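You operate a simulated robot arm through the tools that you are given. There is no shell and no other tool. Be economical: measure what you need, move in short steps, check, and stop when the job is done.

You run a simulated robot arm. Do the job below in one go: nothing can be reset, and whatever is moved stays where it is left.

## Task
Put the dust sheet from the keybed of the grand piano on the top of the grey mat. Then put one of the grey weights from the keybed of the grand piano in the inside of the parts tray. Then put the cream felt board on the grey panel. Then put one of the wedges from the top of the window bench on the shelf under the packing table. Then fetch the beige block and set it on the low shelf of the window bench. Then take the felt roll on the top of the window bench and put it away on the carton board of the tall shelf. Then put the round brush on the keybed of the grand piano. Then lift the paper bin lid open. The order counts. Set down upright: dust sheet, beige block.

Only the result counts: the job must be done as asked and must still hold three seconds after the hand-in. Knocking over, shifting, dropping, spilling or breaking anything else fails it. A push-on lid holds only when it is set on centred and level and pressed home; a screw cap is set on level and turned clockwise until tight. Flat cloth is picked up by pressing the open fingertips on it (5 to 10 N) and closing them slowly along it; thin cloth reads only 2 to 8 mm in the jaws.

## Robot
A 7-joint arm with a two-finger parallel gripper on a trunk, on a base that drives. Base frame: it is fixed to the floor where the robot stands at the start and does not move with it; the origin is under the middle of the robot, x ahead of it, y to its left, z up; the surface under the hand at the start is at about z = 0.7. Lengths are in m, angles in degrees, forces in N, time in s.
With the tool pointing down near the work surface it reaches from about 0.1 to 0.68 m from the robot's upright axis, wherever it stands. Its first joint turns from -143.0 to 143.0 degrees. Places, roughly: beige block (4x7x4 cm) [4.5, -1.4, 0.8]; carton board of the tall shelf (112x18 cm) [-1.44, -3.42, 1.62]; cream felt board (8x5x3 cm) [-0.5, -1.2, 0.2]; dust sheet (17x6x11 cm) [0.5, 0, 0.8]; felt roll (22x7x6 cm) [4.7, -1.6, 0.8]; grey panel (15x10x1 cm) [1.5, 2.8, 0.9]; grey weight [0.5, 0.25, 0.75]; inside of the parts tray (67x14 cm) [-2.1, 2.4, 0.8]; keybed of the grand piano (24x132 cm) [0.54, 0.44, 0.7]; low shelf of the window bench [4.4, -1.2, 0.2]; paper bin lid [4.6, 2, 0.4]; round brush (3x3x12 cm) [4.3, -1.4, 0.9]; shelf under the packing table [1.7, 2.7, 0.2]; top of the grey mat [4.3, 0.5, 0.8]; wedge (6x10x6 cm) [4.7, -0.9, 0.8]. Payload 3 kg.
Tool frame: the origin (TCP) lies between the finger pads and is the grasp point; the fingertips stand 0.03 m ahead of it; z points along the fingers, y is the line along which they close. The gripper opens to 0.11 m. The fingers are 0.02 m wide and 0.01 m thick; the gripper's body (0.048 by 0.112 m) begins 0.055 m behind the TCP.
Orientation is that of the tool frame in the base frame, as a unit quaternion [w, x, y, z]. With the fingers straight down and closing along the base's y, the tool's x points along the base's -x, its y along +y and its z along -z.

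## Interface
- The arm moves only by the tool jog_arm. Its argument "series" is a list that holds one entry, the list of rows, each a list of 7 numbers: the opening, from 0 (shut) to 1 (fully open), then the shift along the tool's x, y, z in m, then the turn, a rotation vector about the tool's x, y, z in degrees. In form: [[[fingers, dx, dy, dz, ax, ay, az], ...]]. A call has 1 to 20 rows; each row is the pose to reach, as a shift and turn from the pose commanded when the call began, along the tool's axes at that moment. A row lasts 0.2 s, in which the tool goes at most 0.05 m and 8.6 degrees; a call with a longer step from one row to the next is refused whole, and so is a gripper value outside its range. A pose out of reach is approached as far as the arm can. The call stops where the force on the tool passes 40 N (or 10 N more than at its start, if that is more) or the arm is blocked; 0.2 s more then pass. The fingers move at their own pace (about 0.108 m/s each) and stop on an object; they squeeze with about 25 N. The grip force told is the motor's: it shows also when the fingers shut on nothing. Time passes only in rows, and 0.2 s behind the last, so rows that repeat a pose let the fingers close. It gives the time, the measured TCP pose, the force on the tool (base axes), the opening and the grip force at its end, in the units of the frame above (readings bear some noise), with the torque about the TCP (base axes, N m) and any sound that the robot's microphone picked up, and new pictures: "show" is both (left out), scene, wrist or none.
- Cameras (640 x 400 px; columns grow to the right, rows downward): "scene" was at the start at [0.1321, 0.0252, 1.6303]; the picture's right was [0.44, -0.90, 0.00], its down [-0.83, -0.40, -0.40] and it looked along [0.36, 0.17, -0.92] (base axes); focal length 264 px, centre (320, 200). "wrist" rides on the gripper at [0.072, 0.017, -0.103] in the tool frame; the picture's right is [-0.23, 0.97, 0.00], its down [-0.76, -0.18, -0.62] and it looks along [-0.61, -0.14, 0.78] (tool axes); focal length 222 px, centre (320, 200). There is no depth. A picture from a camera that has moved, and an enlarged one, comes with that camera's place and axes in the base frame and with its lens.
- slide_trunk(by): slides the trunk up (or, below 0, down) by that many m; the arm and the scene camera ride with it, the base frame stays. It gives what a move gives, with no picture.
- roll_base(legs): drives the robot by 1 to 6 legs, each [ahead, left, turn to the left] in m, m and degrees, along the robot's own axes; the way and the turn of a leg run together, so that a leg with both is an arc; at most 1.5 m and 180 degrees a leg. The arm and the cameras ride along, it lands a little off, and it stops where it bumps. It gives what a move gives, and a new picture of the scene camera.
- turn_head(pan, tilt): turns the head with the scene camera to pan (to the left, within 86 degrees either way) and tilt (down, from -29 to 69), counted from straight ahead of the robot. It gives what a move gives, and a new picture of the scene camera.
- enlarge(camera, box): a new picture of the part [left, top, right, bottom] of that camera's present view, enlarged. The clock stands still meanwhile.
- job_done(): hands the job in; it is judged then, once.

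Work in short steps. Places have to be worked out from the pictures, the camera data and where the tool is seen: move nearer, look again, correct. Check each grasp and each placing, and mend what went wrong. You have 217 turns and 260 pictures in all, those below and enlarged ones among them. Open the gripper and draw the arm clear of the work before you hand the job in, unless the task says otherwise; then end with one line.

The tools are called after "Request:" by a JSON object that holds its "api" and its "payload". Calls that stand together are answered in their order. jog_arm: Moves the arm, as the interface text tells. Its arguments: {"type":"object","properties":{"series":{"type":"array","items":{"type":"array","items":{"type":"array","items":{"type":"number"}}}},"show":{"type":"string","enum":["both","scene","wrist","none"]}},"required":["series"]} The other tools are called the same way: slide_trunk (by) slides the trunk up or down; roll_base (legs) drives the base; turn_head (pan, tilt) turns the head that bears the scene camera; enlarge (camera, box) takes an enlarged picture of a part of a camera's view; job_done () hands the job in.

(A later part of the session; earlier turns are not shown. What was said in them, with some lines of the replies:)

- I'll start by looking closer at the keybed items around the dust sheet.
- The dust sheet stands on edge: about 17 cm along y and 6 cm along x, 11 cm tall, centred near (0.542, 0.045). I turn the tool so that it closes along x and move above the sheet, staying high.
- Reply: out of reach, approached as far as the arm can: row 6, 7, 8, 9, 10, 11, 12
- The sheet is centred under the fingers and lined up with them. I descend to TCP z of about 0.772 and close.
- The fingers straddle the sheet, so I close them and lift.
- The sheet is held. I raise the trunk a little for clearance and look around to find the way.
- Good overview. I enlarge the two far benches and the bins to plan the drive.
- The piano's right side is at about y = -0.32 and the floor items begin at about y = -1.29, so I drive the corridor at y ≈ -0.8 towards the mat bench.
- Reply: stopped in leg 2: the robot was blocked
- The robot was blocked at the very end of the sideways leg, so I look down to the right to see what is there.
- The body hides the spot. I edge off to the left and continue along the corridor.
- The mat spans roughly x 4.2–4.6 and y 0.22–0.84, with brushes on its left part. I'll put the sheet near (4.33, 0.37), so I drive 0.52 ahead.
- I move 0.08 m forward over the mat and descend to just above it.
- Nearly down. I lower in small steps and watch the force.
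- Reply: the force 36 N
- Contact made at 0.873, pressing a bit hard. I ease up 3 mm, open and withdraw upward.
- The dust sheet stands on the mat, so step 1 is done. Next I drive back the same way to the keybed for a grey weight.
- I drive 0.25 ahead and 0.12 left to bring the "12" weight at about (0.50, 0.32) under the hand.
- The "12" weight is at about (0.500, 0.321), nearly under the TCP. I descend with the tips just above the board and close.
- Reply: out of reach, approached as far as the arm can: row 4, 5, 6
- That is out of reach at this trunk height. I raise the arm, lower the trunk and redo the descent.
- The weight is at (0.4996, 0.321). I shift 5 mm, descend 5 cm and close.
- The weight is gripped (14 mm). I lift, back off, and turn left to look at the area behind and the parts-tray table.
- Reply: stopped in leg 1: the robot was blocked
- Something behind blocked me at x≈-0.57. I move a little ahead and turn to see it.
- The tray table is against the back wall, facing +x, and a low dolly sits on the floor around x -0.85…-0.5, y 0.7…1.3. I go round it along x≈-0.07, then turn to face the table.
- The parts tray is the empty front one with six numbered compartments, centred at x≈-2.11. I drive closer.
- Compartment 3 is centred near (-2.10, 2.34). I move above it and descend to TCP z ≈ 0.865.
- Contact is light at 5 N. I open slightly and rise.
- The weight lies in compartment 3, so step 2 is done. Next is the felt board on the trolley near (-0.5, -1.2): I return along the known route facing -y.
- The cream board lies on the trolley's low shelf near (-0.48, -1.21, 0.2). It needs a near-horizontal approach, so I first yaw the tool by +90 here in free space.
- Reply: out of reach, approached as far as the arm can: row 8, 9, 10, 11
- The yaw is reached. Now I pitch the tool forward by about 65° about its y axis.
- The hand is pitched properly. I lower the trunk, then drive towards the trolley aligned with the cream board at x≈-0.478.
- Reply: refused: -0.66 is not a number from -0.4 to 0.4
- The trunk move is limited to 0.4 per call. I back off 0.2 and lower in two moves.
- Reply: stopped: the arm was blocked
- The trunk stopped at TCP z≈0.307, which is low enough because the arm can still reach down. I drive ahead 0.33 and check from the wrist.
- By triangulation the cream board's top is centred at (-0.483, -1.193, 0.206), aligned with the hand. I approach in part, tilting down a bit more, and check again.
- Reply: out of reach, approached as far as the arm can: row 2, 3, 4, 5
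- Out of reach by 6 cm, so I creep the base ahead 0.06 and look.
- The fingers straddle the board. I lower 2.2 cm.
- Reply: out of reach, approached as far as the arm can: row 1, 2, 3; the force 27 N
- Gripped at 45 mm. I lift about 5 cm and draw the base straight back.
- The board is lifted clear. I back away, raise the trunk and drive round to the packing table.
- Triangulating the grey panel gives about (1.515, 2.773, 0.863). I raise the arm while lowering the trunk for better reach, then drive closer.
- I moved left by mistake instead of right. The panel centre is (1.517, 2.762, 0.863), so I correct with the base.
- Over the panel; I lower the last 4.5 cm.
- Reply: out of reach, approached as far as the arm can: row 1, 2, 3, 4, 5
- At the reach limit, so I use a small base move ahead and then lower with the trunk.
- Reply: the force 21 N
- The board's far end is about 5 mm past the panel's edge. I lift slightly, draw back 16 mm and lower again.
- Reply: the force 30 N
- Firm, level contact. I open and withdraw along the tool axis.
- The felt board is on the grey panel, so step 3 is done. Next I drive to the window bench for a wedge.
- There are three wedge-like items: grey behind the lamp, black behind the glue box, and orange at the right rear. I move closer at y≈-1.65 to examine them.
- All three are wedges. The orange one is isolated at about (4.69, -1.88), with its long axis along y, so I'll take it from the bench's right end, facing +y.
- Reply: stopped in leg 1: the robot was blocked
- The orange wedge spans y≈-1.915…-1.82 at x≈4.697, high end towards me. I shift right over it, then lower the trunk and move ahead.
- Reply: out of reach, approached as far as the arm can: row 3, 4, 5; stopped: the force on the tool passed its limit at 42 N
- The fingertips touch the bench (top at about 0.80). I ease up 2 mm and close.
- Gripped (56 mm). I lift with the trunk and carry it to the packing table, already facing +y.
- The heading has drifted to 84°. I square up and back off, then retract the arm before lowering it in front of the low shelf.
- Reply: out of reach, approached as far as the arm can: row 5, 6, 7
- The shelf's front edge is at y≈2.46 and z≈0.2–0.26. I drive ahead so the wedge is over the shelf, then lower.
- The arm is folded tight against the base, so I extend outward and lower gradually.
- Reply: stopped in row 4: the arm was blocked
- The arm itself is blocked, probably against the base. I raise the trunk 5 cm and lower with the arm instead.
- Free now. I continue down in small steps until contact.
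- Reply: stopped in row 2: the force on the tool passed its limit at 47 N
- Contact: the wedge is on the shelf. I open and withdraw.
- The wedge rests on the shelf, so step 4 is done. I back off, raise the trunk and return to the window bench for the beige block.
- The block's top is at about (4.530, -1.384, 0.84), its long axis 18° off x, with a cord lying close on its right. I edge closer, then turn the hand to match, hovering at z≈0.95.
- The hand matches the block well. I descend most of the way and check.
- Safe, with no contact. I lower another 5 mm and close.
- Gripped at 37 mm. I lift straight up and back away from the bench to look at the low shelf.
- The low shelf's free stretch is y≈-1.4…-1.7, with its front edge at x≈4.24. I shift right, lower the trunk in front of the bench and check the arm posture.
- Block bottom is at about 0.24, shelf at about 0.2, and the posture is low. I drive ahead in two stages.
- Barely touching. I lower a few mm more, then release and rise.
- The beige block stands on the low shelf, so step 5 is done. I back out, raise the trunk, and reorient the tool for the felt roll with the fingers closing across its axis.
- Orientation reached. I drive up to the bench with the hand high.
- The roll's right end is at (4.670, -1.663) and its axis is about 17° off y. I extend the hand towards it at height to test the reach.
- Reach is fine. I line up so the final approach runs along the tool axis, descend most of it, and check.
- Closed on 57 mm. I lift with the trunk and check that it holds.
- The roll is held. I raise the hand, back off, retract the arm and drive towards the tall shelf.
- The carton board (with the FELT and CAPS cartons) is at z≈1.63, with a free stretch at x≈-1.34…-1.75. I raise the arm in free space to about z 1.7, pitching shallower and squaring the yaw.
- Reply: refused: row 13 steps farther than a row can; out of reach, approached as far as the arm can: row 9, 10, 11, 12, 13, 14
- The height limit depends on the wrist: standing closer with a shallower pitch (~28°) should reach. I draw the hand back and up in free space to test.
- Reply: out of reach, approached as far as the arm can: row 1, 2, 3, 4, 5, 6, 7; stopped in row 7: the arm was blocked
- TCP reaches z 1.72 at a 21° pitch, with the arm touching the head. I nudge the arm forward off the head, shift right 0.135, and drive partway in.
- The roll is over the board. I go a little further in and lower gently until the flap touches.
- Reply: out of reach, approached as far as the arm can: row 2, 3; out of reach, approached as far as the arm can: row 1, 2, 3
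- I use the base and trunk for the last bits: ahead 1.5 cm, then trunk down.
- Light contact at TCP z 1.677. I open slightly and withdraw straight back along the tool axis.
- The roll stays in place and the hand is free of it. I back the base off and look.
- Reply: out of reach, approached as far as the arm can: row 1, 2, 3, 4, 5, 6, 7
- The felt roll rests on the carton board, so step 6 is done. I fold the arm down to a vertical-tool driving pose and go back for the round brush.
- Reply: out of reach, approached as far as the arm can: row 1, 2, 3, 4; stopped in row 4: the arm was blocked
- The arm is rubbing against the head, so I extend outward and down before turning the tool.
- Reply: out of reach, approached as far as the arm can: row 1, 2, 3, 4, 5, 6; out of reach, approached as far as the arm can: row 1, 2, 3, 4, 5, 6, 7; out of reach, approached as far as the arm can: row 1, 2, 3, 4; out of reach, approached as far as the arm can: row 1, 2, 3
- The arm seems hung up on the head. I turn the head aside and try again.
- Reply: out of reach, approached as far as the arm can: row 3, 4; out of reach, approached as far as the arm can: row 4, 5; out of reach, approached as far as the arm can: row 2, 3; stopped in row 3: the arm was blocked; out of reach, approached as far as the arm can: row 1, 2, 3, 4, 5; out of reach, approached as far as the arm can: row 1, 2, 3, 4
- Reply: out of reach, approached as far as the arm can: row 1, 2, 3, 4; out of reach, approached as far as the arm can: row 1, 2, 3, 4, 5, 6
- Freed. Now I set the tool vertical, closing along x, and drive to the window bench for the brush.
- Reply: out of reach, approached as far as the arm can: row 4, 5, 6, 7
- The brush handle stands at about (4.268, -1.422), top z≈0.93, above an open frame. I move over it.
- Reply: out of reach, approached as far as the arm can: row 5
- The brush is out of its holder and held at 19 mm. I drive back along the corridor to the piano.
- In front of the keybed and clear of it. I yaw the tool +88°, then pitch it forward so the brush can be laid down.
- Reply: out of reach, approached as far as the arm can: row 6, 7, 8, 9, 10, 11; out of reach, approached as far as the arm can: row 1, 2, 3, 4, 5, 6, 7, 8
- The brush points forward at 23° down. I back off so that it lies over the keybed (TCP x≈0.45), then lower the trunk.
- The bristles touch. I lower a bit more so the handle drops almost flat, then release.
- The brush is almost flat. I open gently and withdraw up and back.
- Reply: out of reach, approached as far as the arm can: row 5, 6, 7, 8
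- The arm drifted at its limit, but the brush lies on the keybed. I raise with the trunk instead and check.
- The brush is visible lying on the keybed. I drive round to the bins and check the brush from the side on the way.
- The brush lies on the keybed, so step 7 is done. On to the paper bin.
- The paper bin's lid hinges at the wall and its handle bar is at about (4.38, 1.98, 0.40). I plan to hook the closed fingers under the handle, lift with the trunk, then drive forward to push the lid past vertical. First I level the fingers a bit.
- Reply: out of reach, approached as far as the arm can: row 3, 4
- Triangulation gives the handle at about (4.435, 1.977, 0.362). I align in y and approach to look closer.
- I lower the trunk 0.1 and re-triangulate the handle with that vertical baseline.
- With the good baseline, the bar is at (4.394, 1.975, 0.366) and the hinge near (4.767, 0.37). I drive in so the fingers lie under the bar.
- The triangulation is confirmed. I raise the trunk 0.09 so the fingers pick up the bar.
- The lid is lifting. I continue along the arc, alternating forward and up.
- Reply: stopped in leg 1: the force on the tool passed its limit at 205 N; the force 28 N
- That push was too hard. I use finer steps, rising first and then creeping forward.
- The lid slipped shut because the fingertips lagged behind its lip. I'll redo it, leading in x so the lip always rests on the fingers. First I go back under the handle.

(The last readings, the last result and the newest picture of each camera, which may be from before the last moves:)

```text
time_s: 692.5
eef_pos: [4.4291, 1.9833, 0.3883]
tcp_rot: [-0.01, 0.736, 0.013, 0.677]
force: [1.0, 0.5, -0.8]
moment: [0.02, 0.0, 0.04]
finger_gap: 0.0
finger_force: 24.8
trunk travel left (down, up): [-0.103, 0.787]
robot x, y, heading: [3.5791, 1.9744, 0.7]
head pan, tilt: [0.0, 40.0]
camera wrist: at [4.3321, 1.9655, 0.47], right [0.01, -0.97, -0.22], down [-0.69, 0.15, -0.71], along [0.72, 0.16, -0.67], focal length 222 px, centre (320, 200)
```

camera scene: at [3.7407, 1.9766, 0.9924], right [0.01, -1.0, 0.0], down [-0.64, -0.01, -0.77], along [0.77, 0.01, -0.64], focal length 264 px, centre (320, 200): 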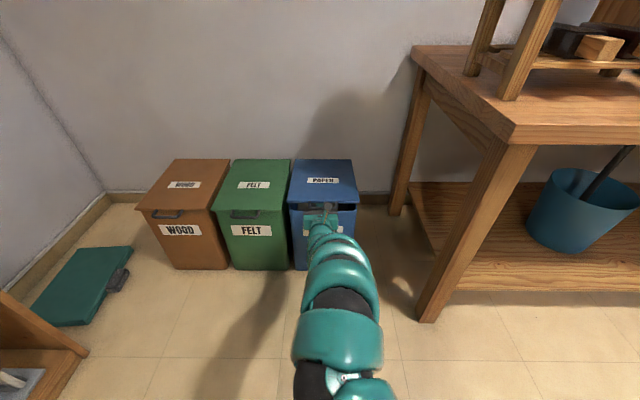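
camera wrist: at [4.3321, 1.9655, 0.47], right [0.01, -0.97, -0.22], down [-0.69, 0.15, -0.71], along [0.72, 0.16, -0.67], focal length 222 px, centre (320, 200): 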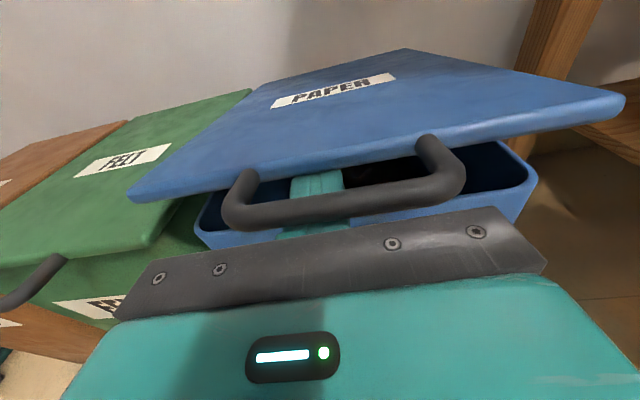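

The fingers are well under the lid lip now. I raise and lead forward in small steps.

Request:
{"api": "slide_trunk", "payload": {"by": 0.06}}

Request:
{"api": "roll_base", "payload": {"legs": [[0.018, 0, 0]]}}

Request:
{"api": "slide_trunk", "payload": {"by": 0.045}}

Request:
{"api": "jog_arm", "payload": {"series": [[[0, 0, 0, 0, 0, 0, 0]]], "show": "wrist"}}

```text
time_s: 693.5
eef_pos: [4.4299, 1.9842, 0.4492]
tcp_rot: [-0.01, 0.736, 0.013, 0.677]
force: [-0.8, 0.2, -1.5]
moment: [0.01, 0.05, 0.05]
finger_gap: 0.0
finger_force: 25.4
trunk travel left (down, up): [-0.163, 0.727]
robot x, y, heading: [3.5755, 1.9757, 0.6]
head pan, tilt: [0.0, 40.0]
```

```text
time_s: 694.3
eef_pos: [4.4463, 1.9837, 0.4494]
tcp_rot: [-0.009, 0.735, 0.012, 0.678]
force: [0.0, -0.5, -1.9]
moment: [0.0, 0.03, 0.02]
finger_gap: 0.0001
finger_force: 25.3
trunk travel left (down, up): [-0.163, 0.727]
robot x, y, heading: [3.594, 1.9716, 0.3]
head pan, tilt: [0.0, 40.0]
camera scene: at [3.7587, 1.9768, 1.0524], right [0.01, -1.0, 0.0], down [-0.64, -0.01, -0.77], along [0.77, 0.01, -0.64], focal length 264 px, centre (320, 200)
```

scene: 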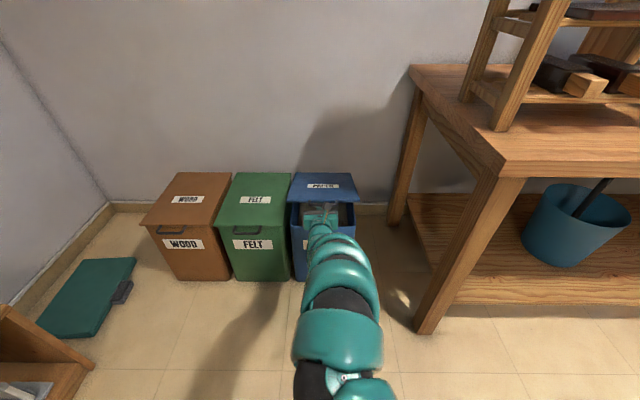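

```text
time_s: 695.2
eef_pos: [4.4464, 1.9838, 0.4952]
tcp_rot: [-0.009, 0.736, 0.013, 0.677]
force: [-0.9, 0.0, -1.5]
moment: [0.03, 0.04, 0.02]
finger_gap: 0.0
finger_force: 24.8
trunk travel left (down, up): [-0.208, 0.682]
robot x, y, heading: [3.5939, 1.9772, 0.8]
head pan, tilt: [0.0, 40.0]
```

```text
time_s: 695.6
eef_pos: [4.4483, 1.984, 0.4949]
tcp_rot: [-0.008, 0.736, 0.012, 0.677]
force: [-1.2, 0.6, -1.4]
moment: [0.01, 0.0, 0.02]
finger_gap: 0.0
finger_force: 24.5
trunk travel left (down, up): [-0.208, 0.682]
robot x, y, heading: [3.5922, 1.9772, 0.4]
head pan, tilt: [0.0, 40.0]
camera wrist: at [4.35, 1.9655, 0.5749], right [0.01, -0.97, -0.22], down [-0.69, 0.15, -0.71], along [0.72, 0.16, -0.67], focal length 222 px, centre (320, 200)
```

wrist: 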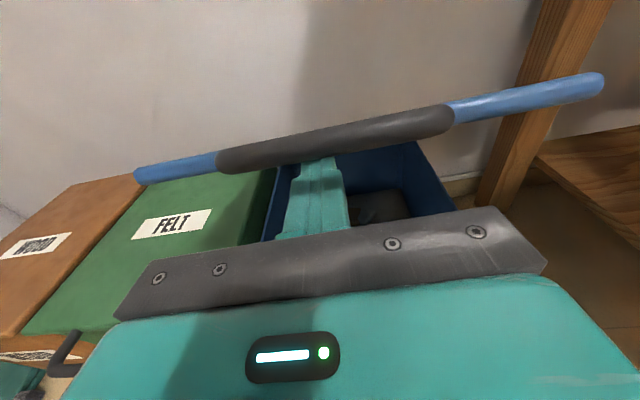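

Request:
{"api": "roll_base", "payload": {"legs": [[0.022, 0, 0]]}}

Request:
{"api": "slide_trunk", "payload": {"by": 0.03}}

Request:
{"api": "roll_base", "payload": {"legs": [[0.018, 0, 0]]}}

Request:
{"api": "slide_trunk", "payload": {"by": 0.03}}

Request:
{"api": "jog_arm", "payload": {"series": [[[0, 0, 0, 0, 0, 0, 0]]], "show": "wrist"}}

```text
time_s: 696.4
eef_pos: [4.4686, 1.9842, 0.4944]
tcp_rot: [-0.008, 0.736, 0.012, 0.676]
force: [-0.4, -0.1, -1.7]
moment: [-0.01, 0.03, 0.02]
finger_gap: 0.0
finger_force: 25.8
trunk travel left (down, up): [-0.208, 0.682]
robot x, y, heading: [3.6125, 1.9773, 0.3]
head pan, tilt: [0.0, 40.0]
camera scene: at [3.7808, 1.977, 1.0974], right [0.01, -1.0, 0.0], down [-0.64, -0.01, -0.77], along [0.77, 0.01, -0.64], focal length 264 px, centre (320, 200)
```

scene: 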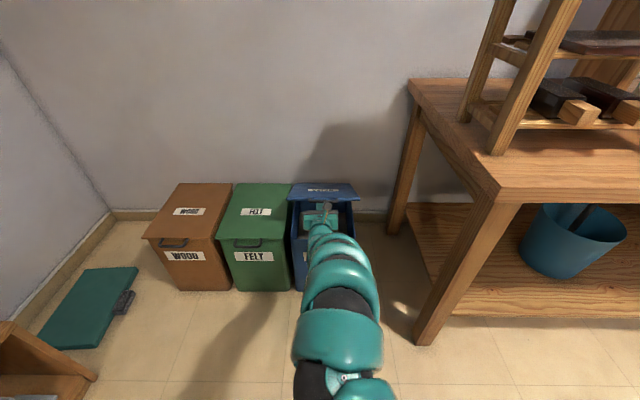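

```text
time_s: 697.1
eef_pos: [4.4685, 1.9848, 0.5242]
tcp_rot: [-0.009, 0.736, 0.013, 0.677]
force: [-1.0, -0.3, -0.7]
moment: [-0.02, 0.03, -0.01]
finger_gap: 0.0001
finger_force: 24.7
trunk travel left (down, up): [-0.238, 0.652]
robot x, y, heading: [3.6168, 1.9733, 0.4]
head pan, tilt: [0.0, 40.0]
```

```text
time_s: 697.9
eef_pos: [4.4872, 1.9849, 0.523]
tcp_rot: [-0.009, 0.737, 0.012, 0.676]
force: [-0.3, -0.1, -2.3]
moment: [0.02, 0.04, 0.0]
finger_gap: 0.0001
finger_force: 25.0
trunk travel left (down, up): [-0.238, 0.652]
robot x, y, heading: [3.6322, 1.9743, 0.6]
head pan, tilt: [0.0, 40.0]
camera scene: at [3.799, 1.9772, 1.1274], right [0.01, -1.0, 0.0], down [-0.64, -0.01, -0.77], along [0.77, 0.01, -0.64], focal length 264 px, centre (320, 200)
```

scene: 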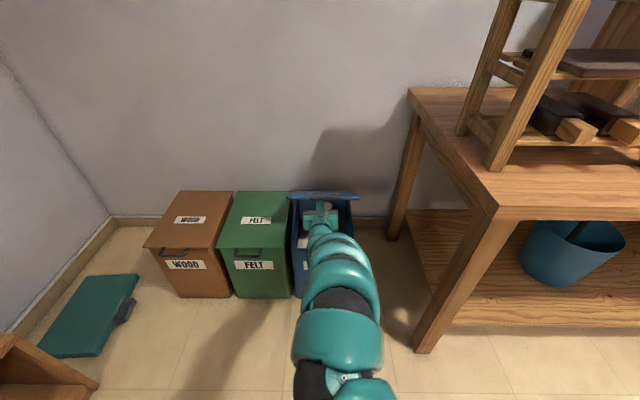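

```text
time_s: 698.6
eef_pos: [4.4878, 1.9843, 0.5553]
tcp_rot: [-0.009, 0.736, 0.012, 0.677]
force: [-2.1, 0.3, 0.1]
moment: [0.0, -0.01, 0.01]
finger_gap: 0.0
finger_force: 25.0
trunk travel left (down, up): [-0.268, 0.622]
robot x, y, heading: [3.6335, 1.9735, 0.8]
head pan, tilt: [0.0, 40.0]
```

```text
time_s: 699.0
eef_pos: [4.4875, 1.9846, 0.555]
tcp_rot: [-0.008, 0.736, 0.012, 0.677]
force: [-1.0, 0.4, 0.1]
moment: [0.0, 0.04, -0.03]
finger_gap: 0.0003
finger_force: 25.0
trunk travel left (down, up): [-0.268, 0.622]
robot x, y, heading: [3.6338, 1.9757, 0.4]
head pan, tilt: [0.0, 40.0]
camera wrist: at [4.3903, 1.9657, 0.635], right [0.01, -0.97, -0.22], down [-0.69, 0.15, -0.71], along [0.72, 0.16, -0.67], focal length 222 px, centre (320, 200)
```

wrist: 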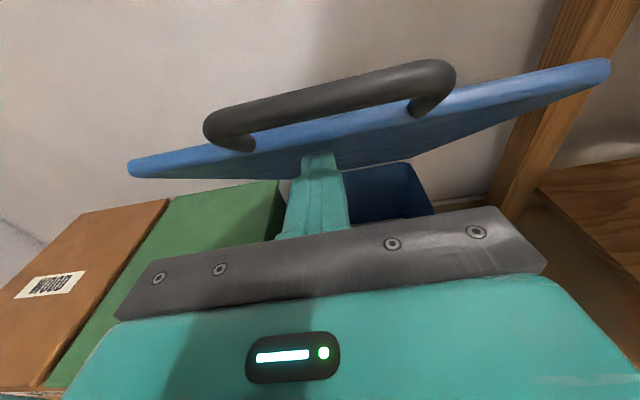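

Now the lid's underside rests on the fingertips and the handle is clear above. I push forward and up along the opening arc.

Request:
{"api": "roll_base", "payload": {"legs": [[0.03, 0, 0]]}}

Request:
{"api": "slide_trunk", "payload": {"by": 0.04}}

Request:
{"api": "roll_base", "payload": {"legs": [[0.03, 0, 0]]}}

Request:
{"api": "jog_arm", "payload": {"series": [[[0, 0, 0, 0, 0, 0, 0]]], "show": "wrist"}}

```text
time_s: 699.9
eef_pos: [4.5173, 1.9845, 0.5534]
tcp_rot: [-0.009, 0.736, 0.013, 0.677]
force: [-0.9, -0.5, -1.7]
moment: [0.03, 0.08, 0.01]
finger_gap: 0.0001
finger_force: 25.0
trunk travel left (down, up): [-0.268, 0.622]
robot x, y, heading: [3.659, 1.9767, 0.7]
head pan, tilt: [0.0, 40.0]
camera scene: at [3.8294, 1.9775, 1.1574], right [0.01, -1.0, 0.0], down [-0.64, -0.01, -0.77], along [0.77, 0.01, -0.64], focal length 264 px, centre (320, 200)
```

scene: 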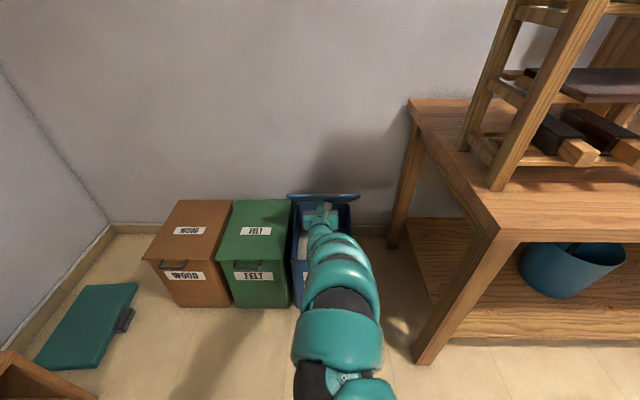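

```text
time_s: 700.7
eef_pos: [4.5177, 1.9847, 0.5947]
tcp_rot: [-0.009, 0.737, 0.013, 0.676]
force: [-0.5, 0.3, -0.2]
moment: [-0.01, 0.04, 0.02]
finger_gap: 0.0001
finger_force: 24.7
trunk travel left (down, up): [-0.308, 0.582]
robot x, y, heading: [3.667, 1.9765, 0.5]
head pan, tilt: [0.0, 40.0]
```

```text
time_s: 701.6
eef_pos: [4.5477, 1.9851, 0.5939]
tcp_rot: [-0.009, 0.737, 0.012, 0.676]
force: [0.5, 0.5, -1.2]
moment: [0.01, 0.02, 0.01]
finger_gap: 0.0
finger_force: 24.8
trunk travel left (down, up): [-0.308, 0.582]
robot x, y, heading: [3.6968, 1.9772, 0.7]
head pan, tilt: [0.0, 40.0]
camera scene: at [3.8598, 1.9778, 1.1974], right [0.01, -1.0, 0.0], down [-0.64, -0.01, -0.77], along [0.77, 0.01, -0.64], focal length 264 px, centre (320, 200)
```

scene: 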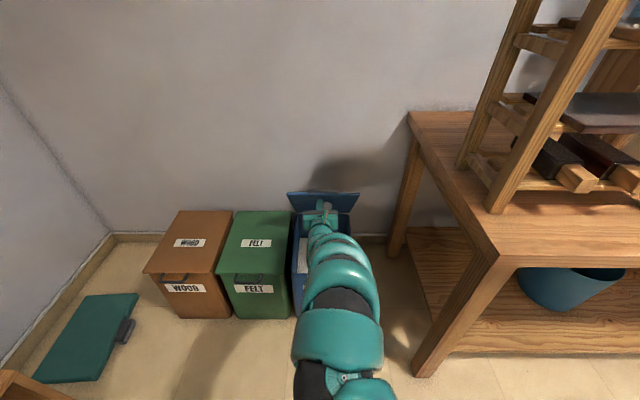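

```text
time_s: 702.0
eef_pos: [4.5483, 1.9849, 0.5938]
tcp_rot: [-0.009, 0.737, 0.012, 0.676]
force: [-1.5, -0.7, 0.3]
moment: [-0.01, -0.02, 0.01]
finger_gap: 0.0
finger_force: 25.0
trunk travel left (down, up): [-0.308, 0.582]
robot x, y, heading: [3.6939, 1.9752, 0.6]
head pan, tilt: [0.0, 40.0]
camera wrist: at [4.4512, 1.9662, 0.6751], right [0.01, -0.97, -0.22], down [-0.69, 0.15, -0.71], along [0.72, 0.16, -0.67], focal length 222 px, centre (320, 200)
```

wrist: 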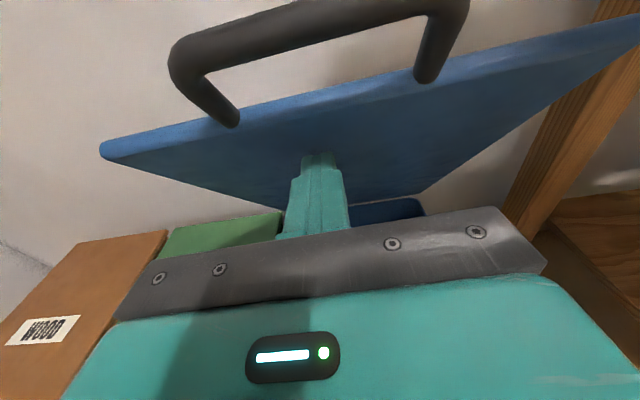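

Request:
{"api": "roll_base", "payload": {"legs": [[0.05, 0, 0]]}}

Request:
{"api": "roll_base", "payload": {"legs": [[0.05, 0, 0]]}}

Request:
{"api": "jog_arm", "payload": {"series": [[[0, 0, 0, 0, 0, 0, 0]]], "show": "wrist"}}

```text
time_s: 702.9
eef_pos: [4.5985, 1.9851, 0.5933]
tcp_rot: [-0.009, 0.737, 0.012, 0.676]
force: [-0.1, -0.4, -0.1]
moment: [-0.02, 0.03, 0.02]
finger_gap: 0.0002
finger_force: 25.4
trunk travel left (down, up): [-0.308, 0.582]
robot x, y, heading: [3.7472, 1.979, 0.4]
head pan, tilt: [0.0, 40.0]
camera scene: at [3.9109, 1.9784, 1.1974], right [0.01, -1.0, 0.0], down [-0.64, -0.01, -0.77], along [0.77, 0.01, -0.64], focal length 264 px, centre (320, 200)
```

scene: 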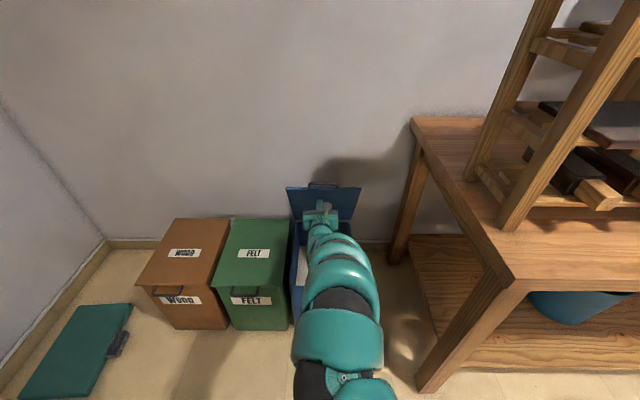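

```text
time_s: 703.8
eef_pos: [4.6488, 1.9868, 0.594]
tcp_rot: [-0.009, 0.737, 0.012, 0.676]
force: [-0.7, 0.4, -1.2]
moment: [-0.02, 0.05, 0.0]
finger_gap: 0.0001
finger_force: 25.0
trunk travel left (down, up): [-0.308, 0.582]
robot x, y, heading: [3.7939, 1.9787, 0.6]
head pan, tilt: [0.0, 40.0]
camera scene: at [3.9601, 1.979, 1.1974], right [0.01, -1.0, 0.0], down [-0.64, -0.01, -0.77], along [0.77, 0.01, -0.64], focal length 264 px, centre (320, 200)
```

scene: 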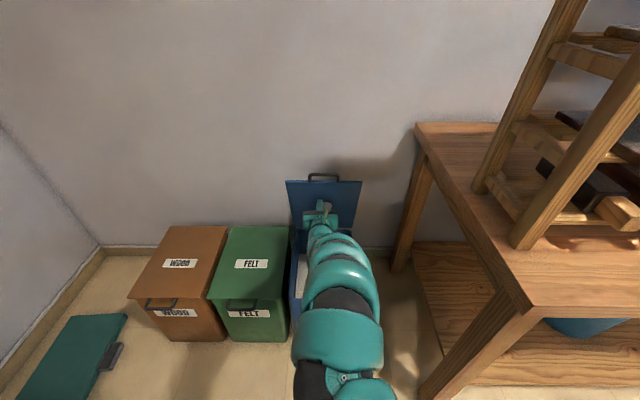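

```text
time_s: 704.2
eef_pos: [4.6483, 1.9876, 0.5945]
tcp_rot: [-0.009, 0.737, 0.013, 0.676]
force: [-1.3, -0.7, -0.4]
moment: [0.02, 0.02, -0.04]
finger_gap: 0.0
finger_force: 25.2
trunk travel left (down, up): [-0.308, 0.582]
robot x, y, heading: [3.7968, 1.9759, 0.6]
head pan, tilt: [0.0, 40.0]
camera wrist: at [4.5515, 1.968, 0.675], right [0.01, -0.97, -0.22], down [-0.69, 0.15, -0.71], along [0.72, 0.16, -0.67], focal length 222 px, centre (320, 200)
```

wrist: 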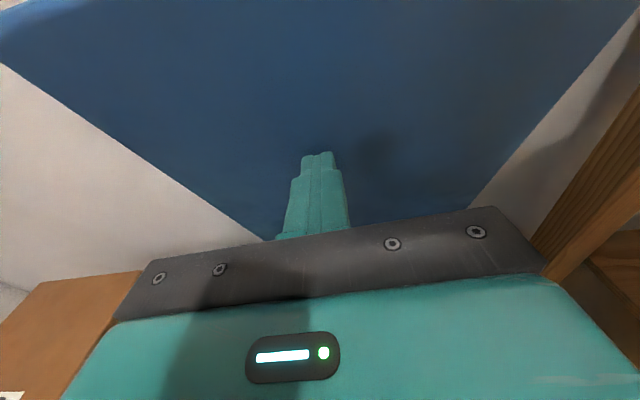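

The lid is at about 70°. I keep pushing forward past vertical.

Request:
{"api": "roll_base", "payload": {"legs": [[0.05, 0, 0]]}}

Request:
{"api": "roll_base", "payload": {"legs": [[0.05, 0, 0]]}}

```text
time_s: 705.1
eef_pos: [4.6967, 1.9869, 0.5939]
tcp_rot: [-0.008, 0.736, 0.012, 0.677]
force: [-1.1, 0.3, -0.5]
moment: [0.0, -0.02, -0.02]
finger_gap: 0.0001
finger_force: 24.8
trunk travel left (down, up): [-0.308, 0.582]
robot x, y, heading: [3.8452, 1.9789, 0.7]
head pan, tilt: [0.0, 40.0]
camera scene: at [4.0093, 1.9794, 1.1974], right [0.01, -1.0, 0.0], down [-0.64, -0.01, -0.77], along [0.77, 0.01, -0.64], focal length 264 px, centre (320, 200)
```

scene: 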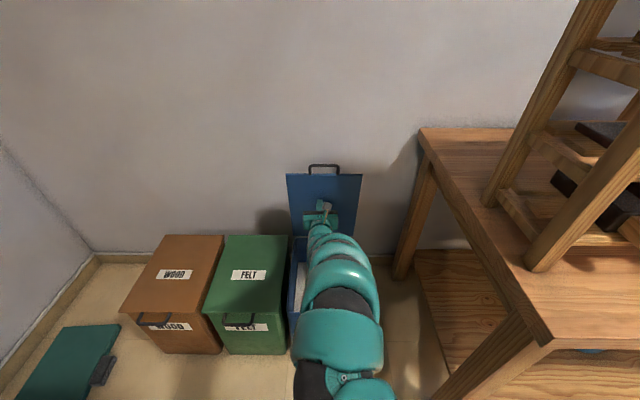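

```text
time_s: 706.0
eef_pos: [4.7473, 1.9878, 0.5942]
tcp_rot: [-0.009, 0.737, 0.013, 0.676]
force: [0.7, 0.1, 0.6]
moment: [0.02, 0.01, -0.02]
finger_gap: 0.0
finger_force: 25.2
trunk travel left (down, up): [-0.308, 0.582]
robot x, y, heading: [3.898, 1.9787, 0.7]
head pan, tilt: [0.0, 40.0]
camera scene: at [4.0593, 1.9801, 1.1974], right [0.01, -1.0, 0.0], down [-0.64, -0.01, -0.77], along [0.77, 0.01, -0.64], focal length 264 px, centre (320, 200)
```

scene: 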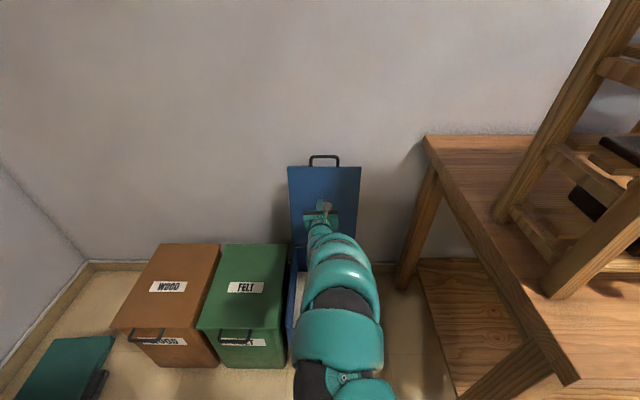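

Request:
{"api": "roll_base", "payload": {"legs": [[0.03, 0, 0]]}}

Request:
{"api": "jog_arm", "payload": {"series": [[[0, 0, 0, 0, 0, 0, 0]]], "show": "wrist"}}

```text
time_s: 706.9
eef_pos: [4.7614, 1.9885, 0.5952]
tcp_rot: [-0.008, 0.736, 0.012, 0.677]
force: [-32.1, -5.1, 12.9]
moment: [-0.11, 0.06, -0.21]
finger_gap: 0.0
finger_force: 25.0
trunk travel left (down, up): [-0.308, 0.582]
robot x, y, heading: [3.9098, 1.9799, 0.7]
head pan, tilt: [0.0, 40.0]
stopped in leg 1: the force on the tool passed its limit at 357 N (the readings are from after the stop); the commanded pose is now the measured one
camera scene: at [4.0724, 1.9796, 1.198], right [0.01, -1.0, 0.0], down [-0.64, -0.01, -0.77], along [0.77, 0.01, -0.64], focal length 264 px, centre (320, 200)
```

scene: 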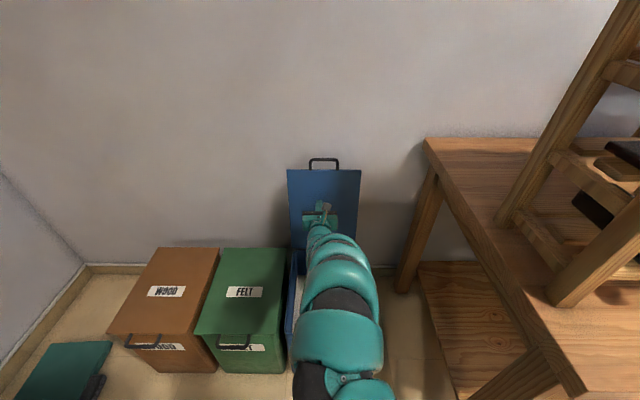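

```text
time_s: 707.3
eef_pos: [4.7609, 1.9896, 0.5964]
tcp_rot: [-0.008, 0.736, 0.012, 0.676]
force: [-35.4, -5.0, 14.6]
moment: [-0.11, 0.02, -0.26]
finger_gap: 0.0
finger_force: 25.1
trunk travel left (down, up): [-0.308, 0.582]
robot x, y, heading: [3.913, 1.9788, 0.5]
head pan, tilt: [0.0, 40.0]
camera wrist: at [4.6638, 1.9698, 0.6762], right [0.01, -0.97, -0.22], down [-0.69, 0.15, -0.71], along [0.72, 0.16, -0.67], focal length 222 px, centre (320, 200)
```

wrist: 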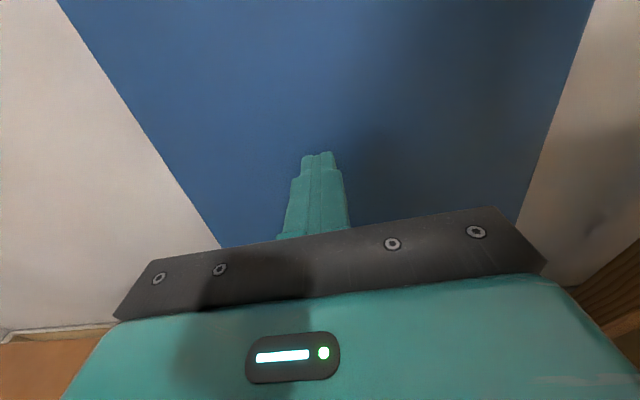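

The lid has reached its stop, past vertical. I back off straight and see whether it stays.

Request:
{"api": "roll_base", "payload": {"legs": [[-0.06, 0, 0]]}}

Request:
{"api": "roll_base", "payload": {"legs": [[-0.5, 0, 0]]}}

Request:
{"api": "enlarge", "payload": {"camera": "scene", "box": [150, 60, 450, 250]}}

```text
time_s: 708.3
eef_pos: [4.7025, 1.9869, 0.593]
tcp_rot: [-0.008, 0.737, 0.012, 0.675]
force: [-0.4, 0.2, 0.0]
moment: [0.01, 0.03, 0.02]
finger_gap: 0.0
finger_force: 25.2
trunk travel left (down, up): [-0.308, 0.582]
robot x, y, heading: [3.854, 1.9772, 0.3]
head pan, tilt: [0.0, 40.0]
camera scene: at [4.0158, 1.9793, 1.1975], right [0.01, -1.0, 0.0], down [-0.64, -0.01, -0.77], along [0.77, 0.01, -0.64], focal length 264 px, centre (320, 200)
```

scene: 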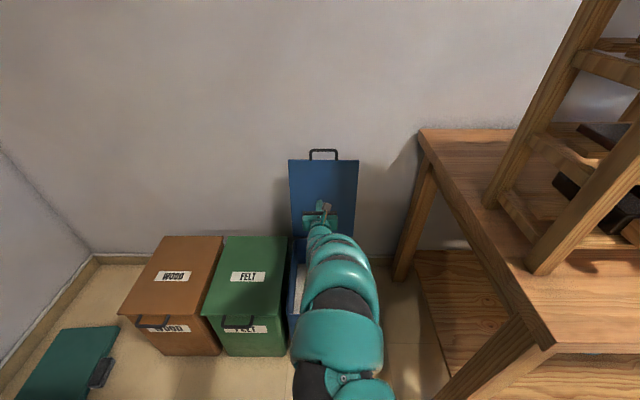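

```text
time_s: 711.2
eef_pos: [4.2008, 1.9844, 0.5916]
tcp_rot: [-0.01, 0.737, 0.014, 0.675]
force: [-0.6, -0.5, -0.1]
moment: [0.01, 0.01, 0.0]
finger_gap: 0.0001
finger_force: 25.4
trunk travel left (down, up): [-0.308, 0.582]
robot x, y, heading: [3.3515, 1.9693, 0.6]
head pan, tilt: [0.0, 40.0]
camera scene: at [3.5153, 1.9744, 1.1975], right [0.01, -1.0, 0.0], down [-0.64, -0.01, -0.77], along [0.77, 0.01, -0.64], focal length 264 px, centre (320, 200)
```

scene: 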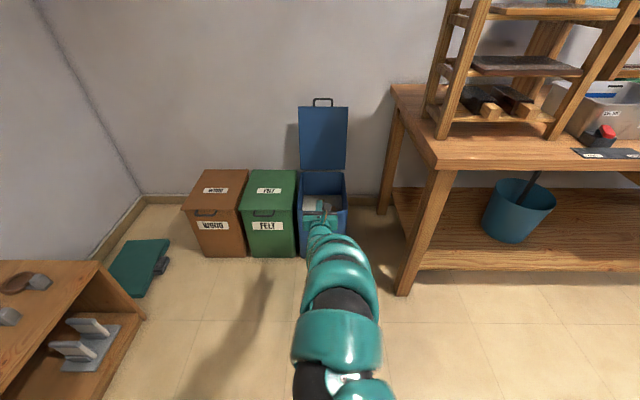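

```text
2.11 times, centred on (300, 155) of scene
camera zoom: at [3.5153, 1.9744, 1.1975], right [0.01, -1.0, 0.0], down [-0.64, -0.01, -0.77], along [0.77, 0.01, -0.64], focal length 557 px, centre (362, 295)
```

zoom: 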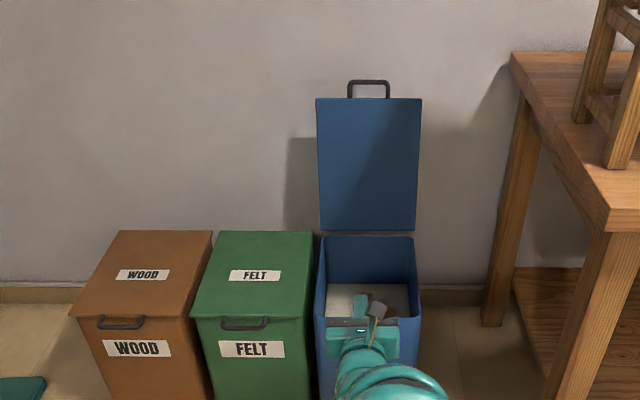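

The lid stays open. I open the gripper and back well clear before handing in.

Request:
{"api": "jog_arm", "payload": {"series": [[[1, 0, 0, 0, 0, 0, 0], [1, 0, 0, 0, 0, 0, 0], [1, 0, 0, 0, 0, 0, 0], [1, 0, 0, 0, 0, 0, 0]]], "show": "none"}}

Request:
{"api": "roll_base", "payload": {"legs": [[-0.3, 0, 0]]}}

```text
time_s: 712.2
eef_pos: [4.2026, 1.9832, 0.5927]
tcp_rot: [-0.01, 0.737, 0.014, 0.676]
force: [0.4, 0.3, 0.0]
moment: [0.03, -0.03, -0.01]
finger_gap: 0.1098
finger_force: 0.1
trunk travel left (down, up): [-0.308, 0.582]
robot x, y, heading: [3.3499, 1.9702, 0.5]
head pan, tilt: [0.0, 40.0]
```

```text
time_s: 714.3
eef_pos: [3.8985, 1.9801, 0.5922]
tcp_rot: [-0.009, 0.737, 0.013, 0.675]
force: [0.1, -0.3, -0.4]
moment: [-0.02, 0.0, -0.01]
finger_gap: 0.11
finger_force: 0.1
trunk travel left (down, up): [-0.308, 0.582]
robot x, y, heading: [3.0491, 1.9674, 0.5]
head pan, tilt: [0.0, 40.0]
camera scene: at [3.2125, 1.9709, 1.1975], right [0.01, -1.0, 0.0], down [-0.64, -0.01, -0.77], along [0.77, 0.01, -0.64], focal length 264 px, centre (320, 200)
```

scene: 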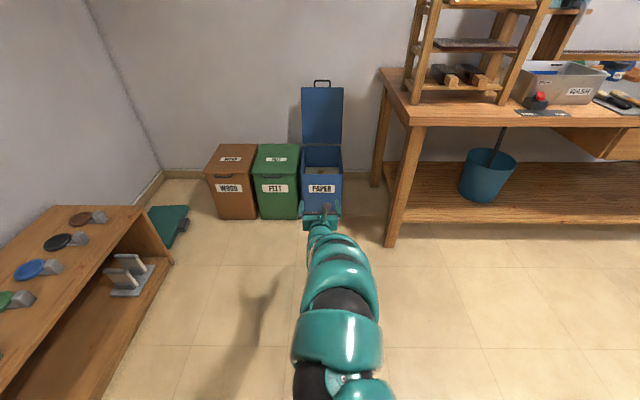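

All eight steps are done in order, the lid is open and the arm is clear, so I hand the job in.

Request:
{"api": "job_done", "payload": {}}

```text
The job is handed in.
```

All eight steps were carried out in order and the job is handed in; opening the paper bin took two tries and two hard pushes (205 N and 357 N), which may have moved the bin back about 1 cm, and the base bumped three times while driving (once beside the tool trolley, once near the floor dolly, once against the wall by the window bench), with nothing seen to move.
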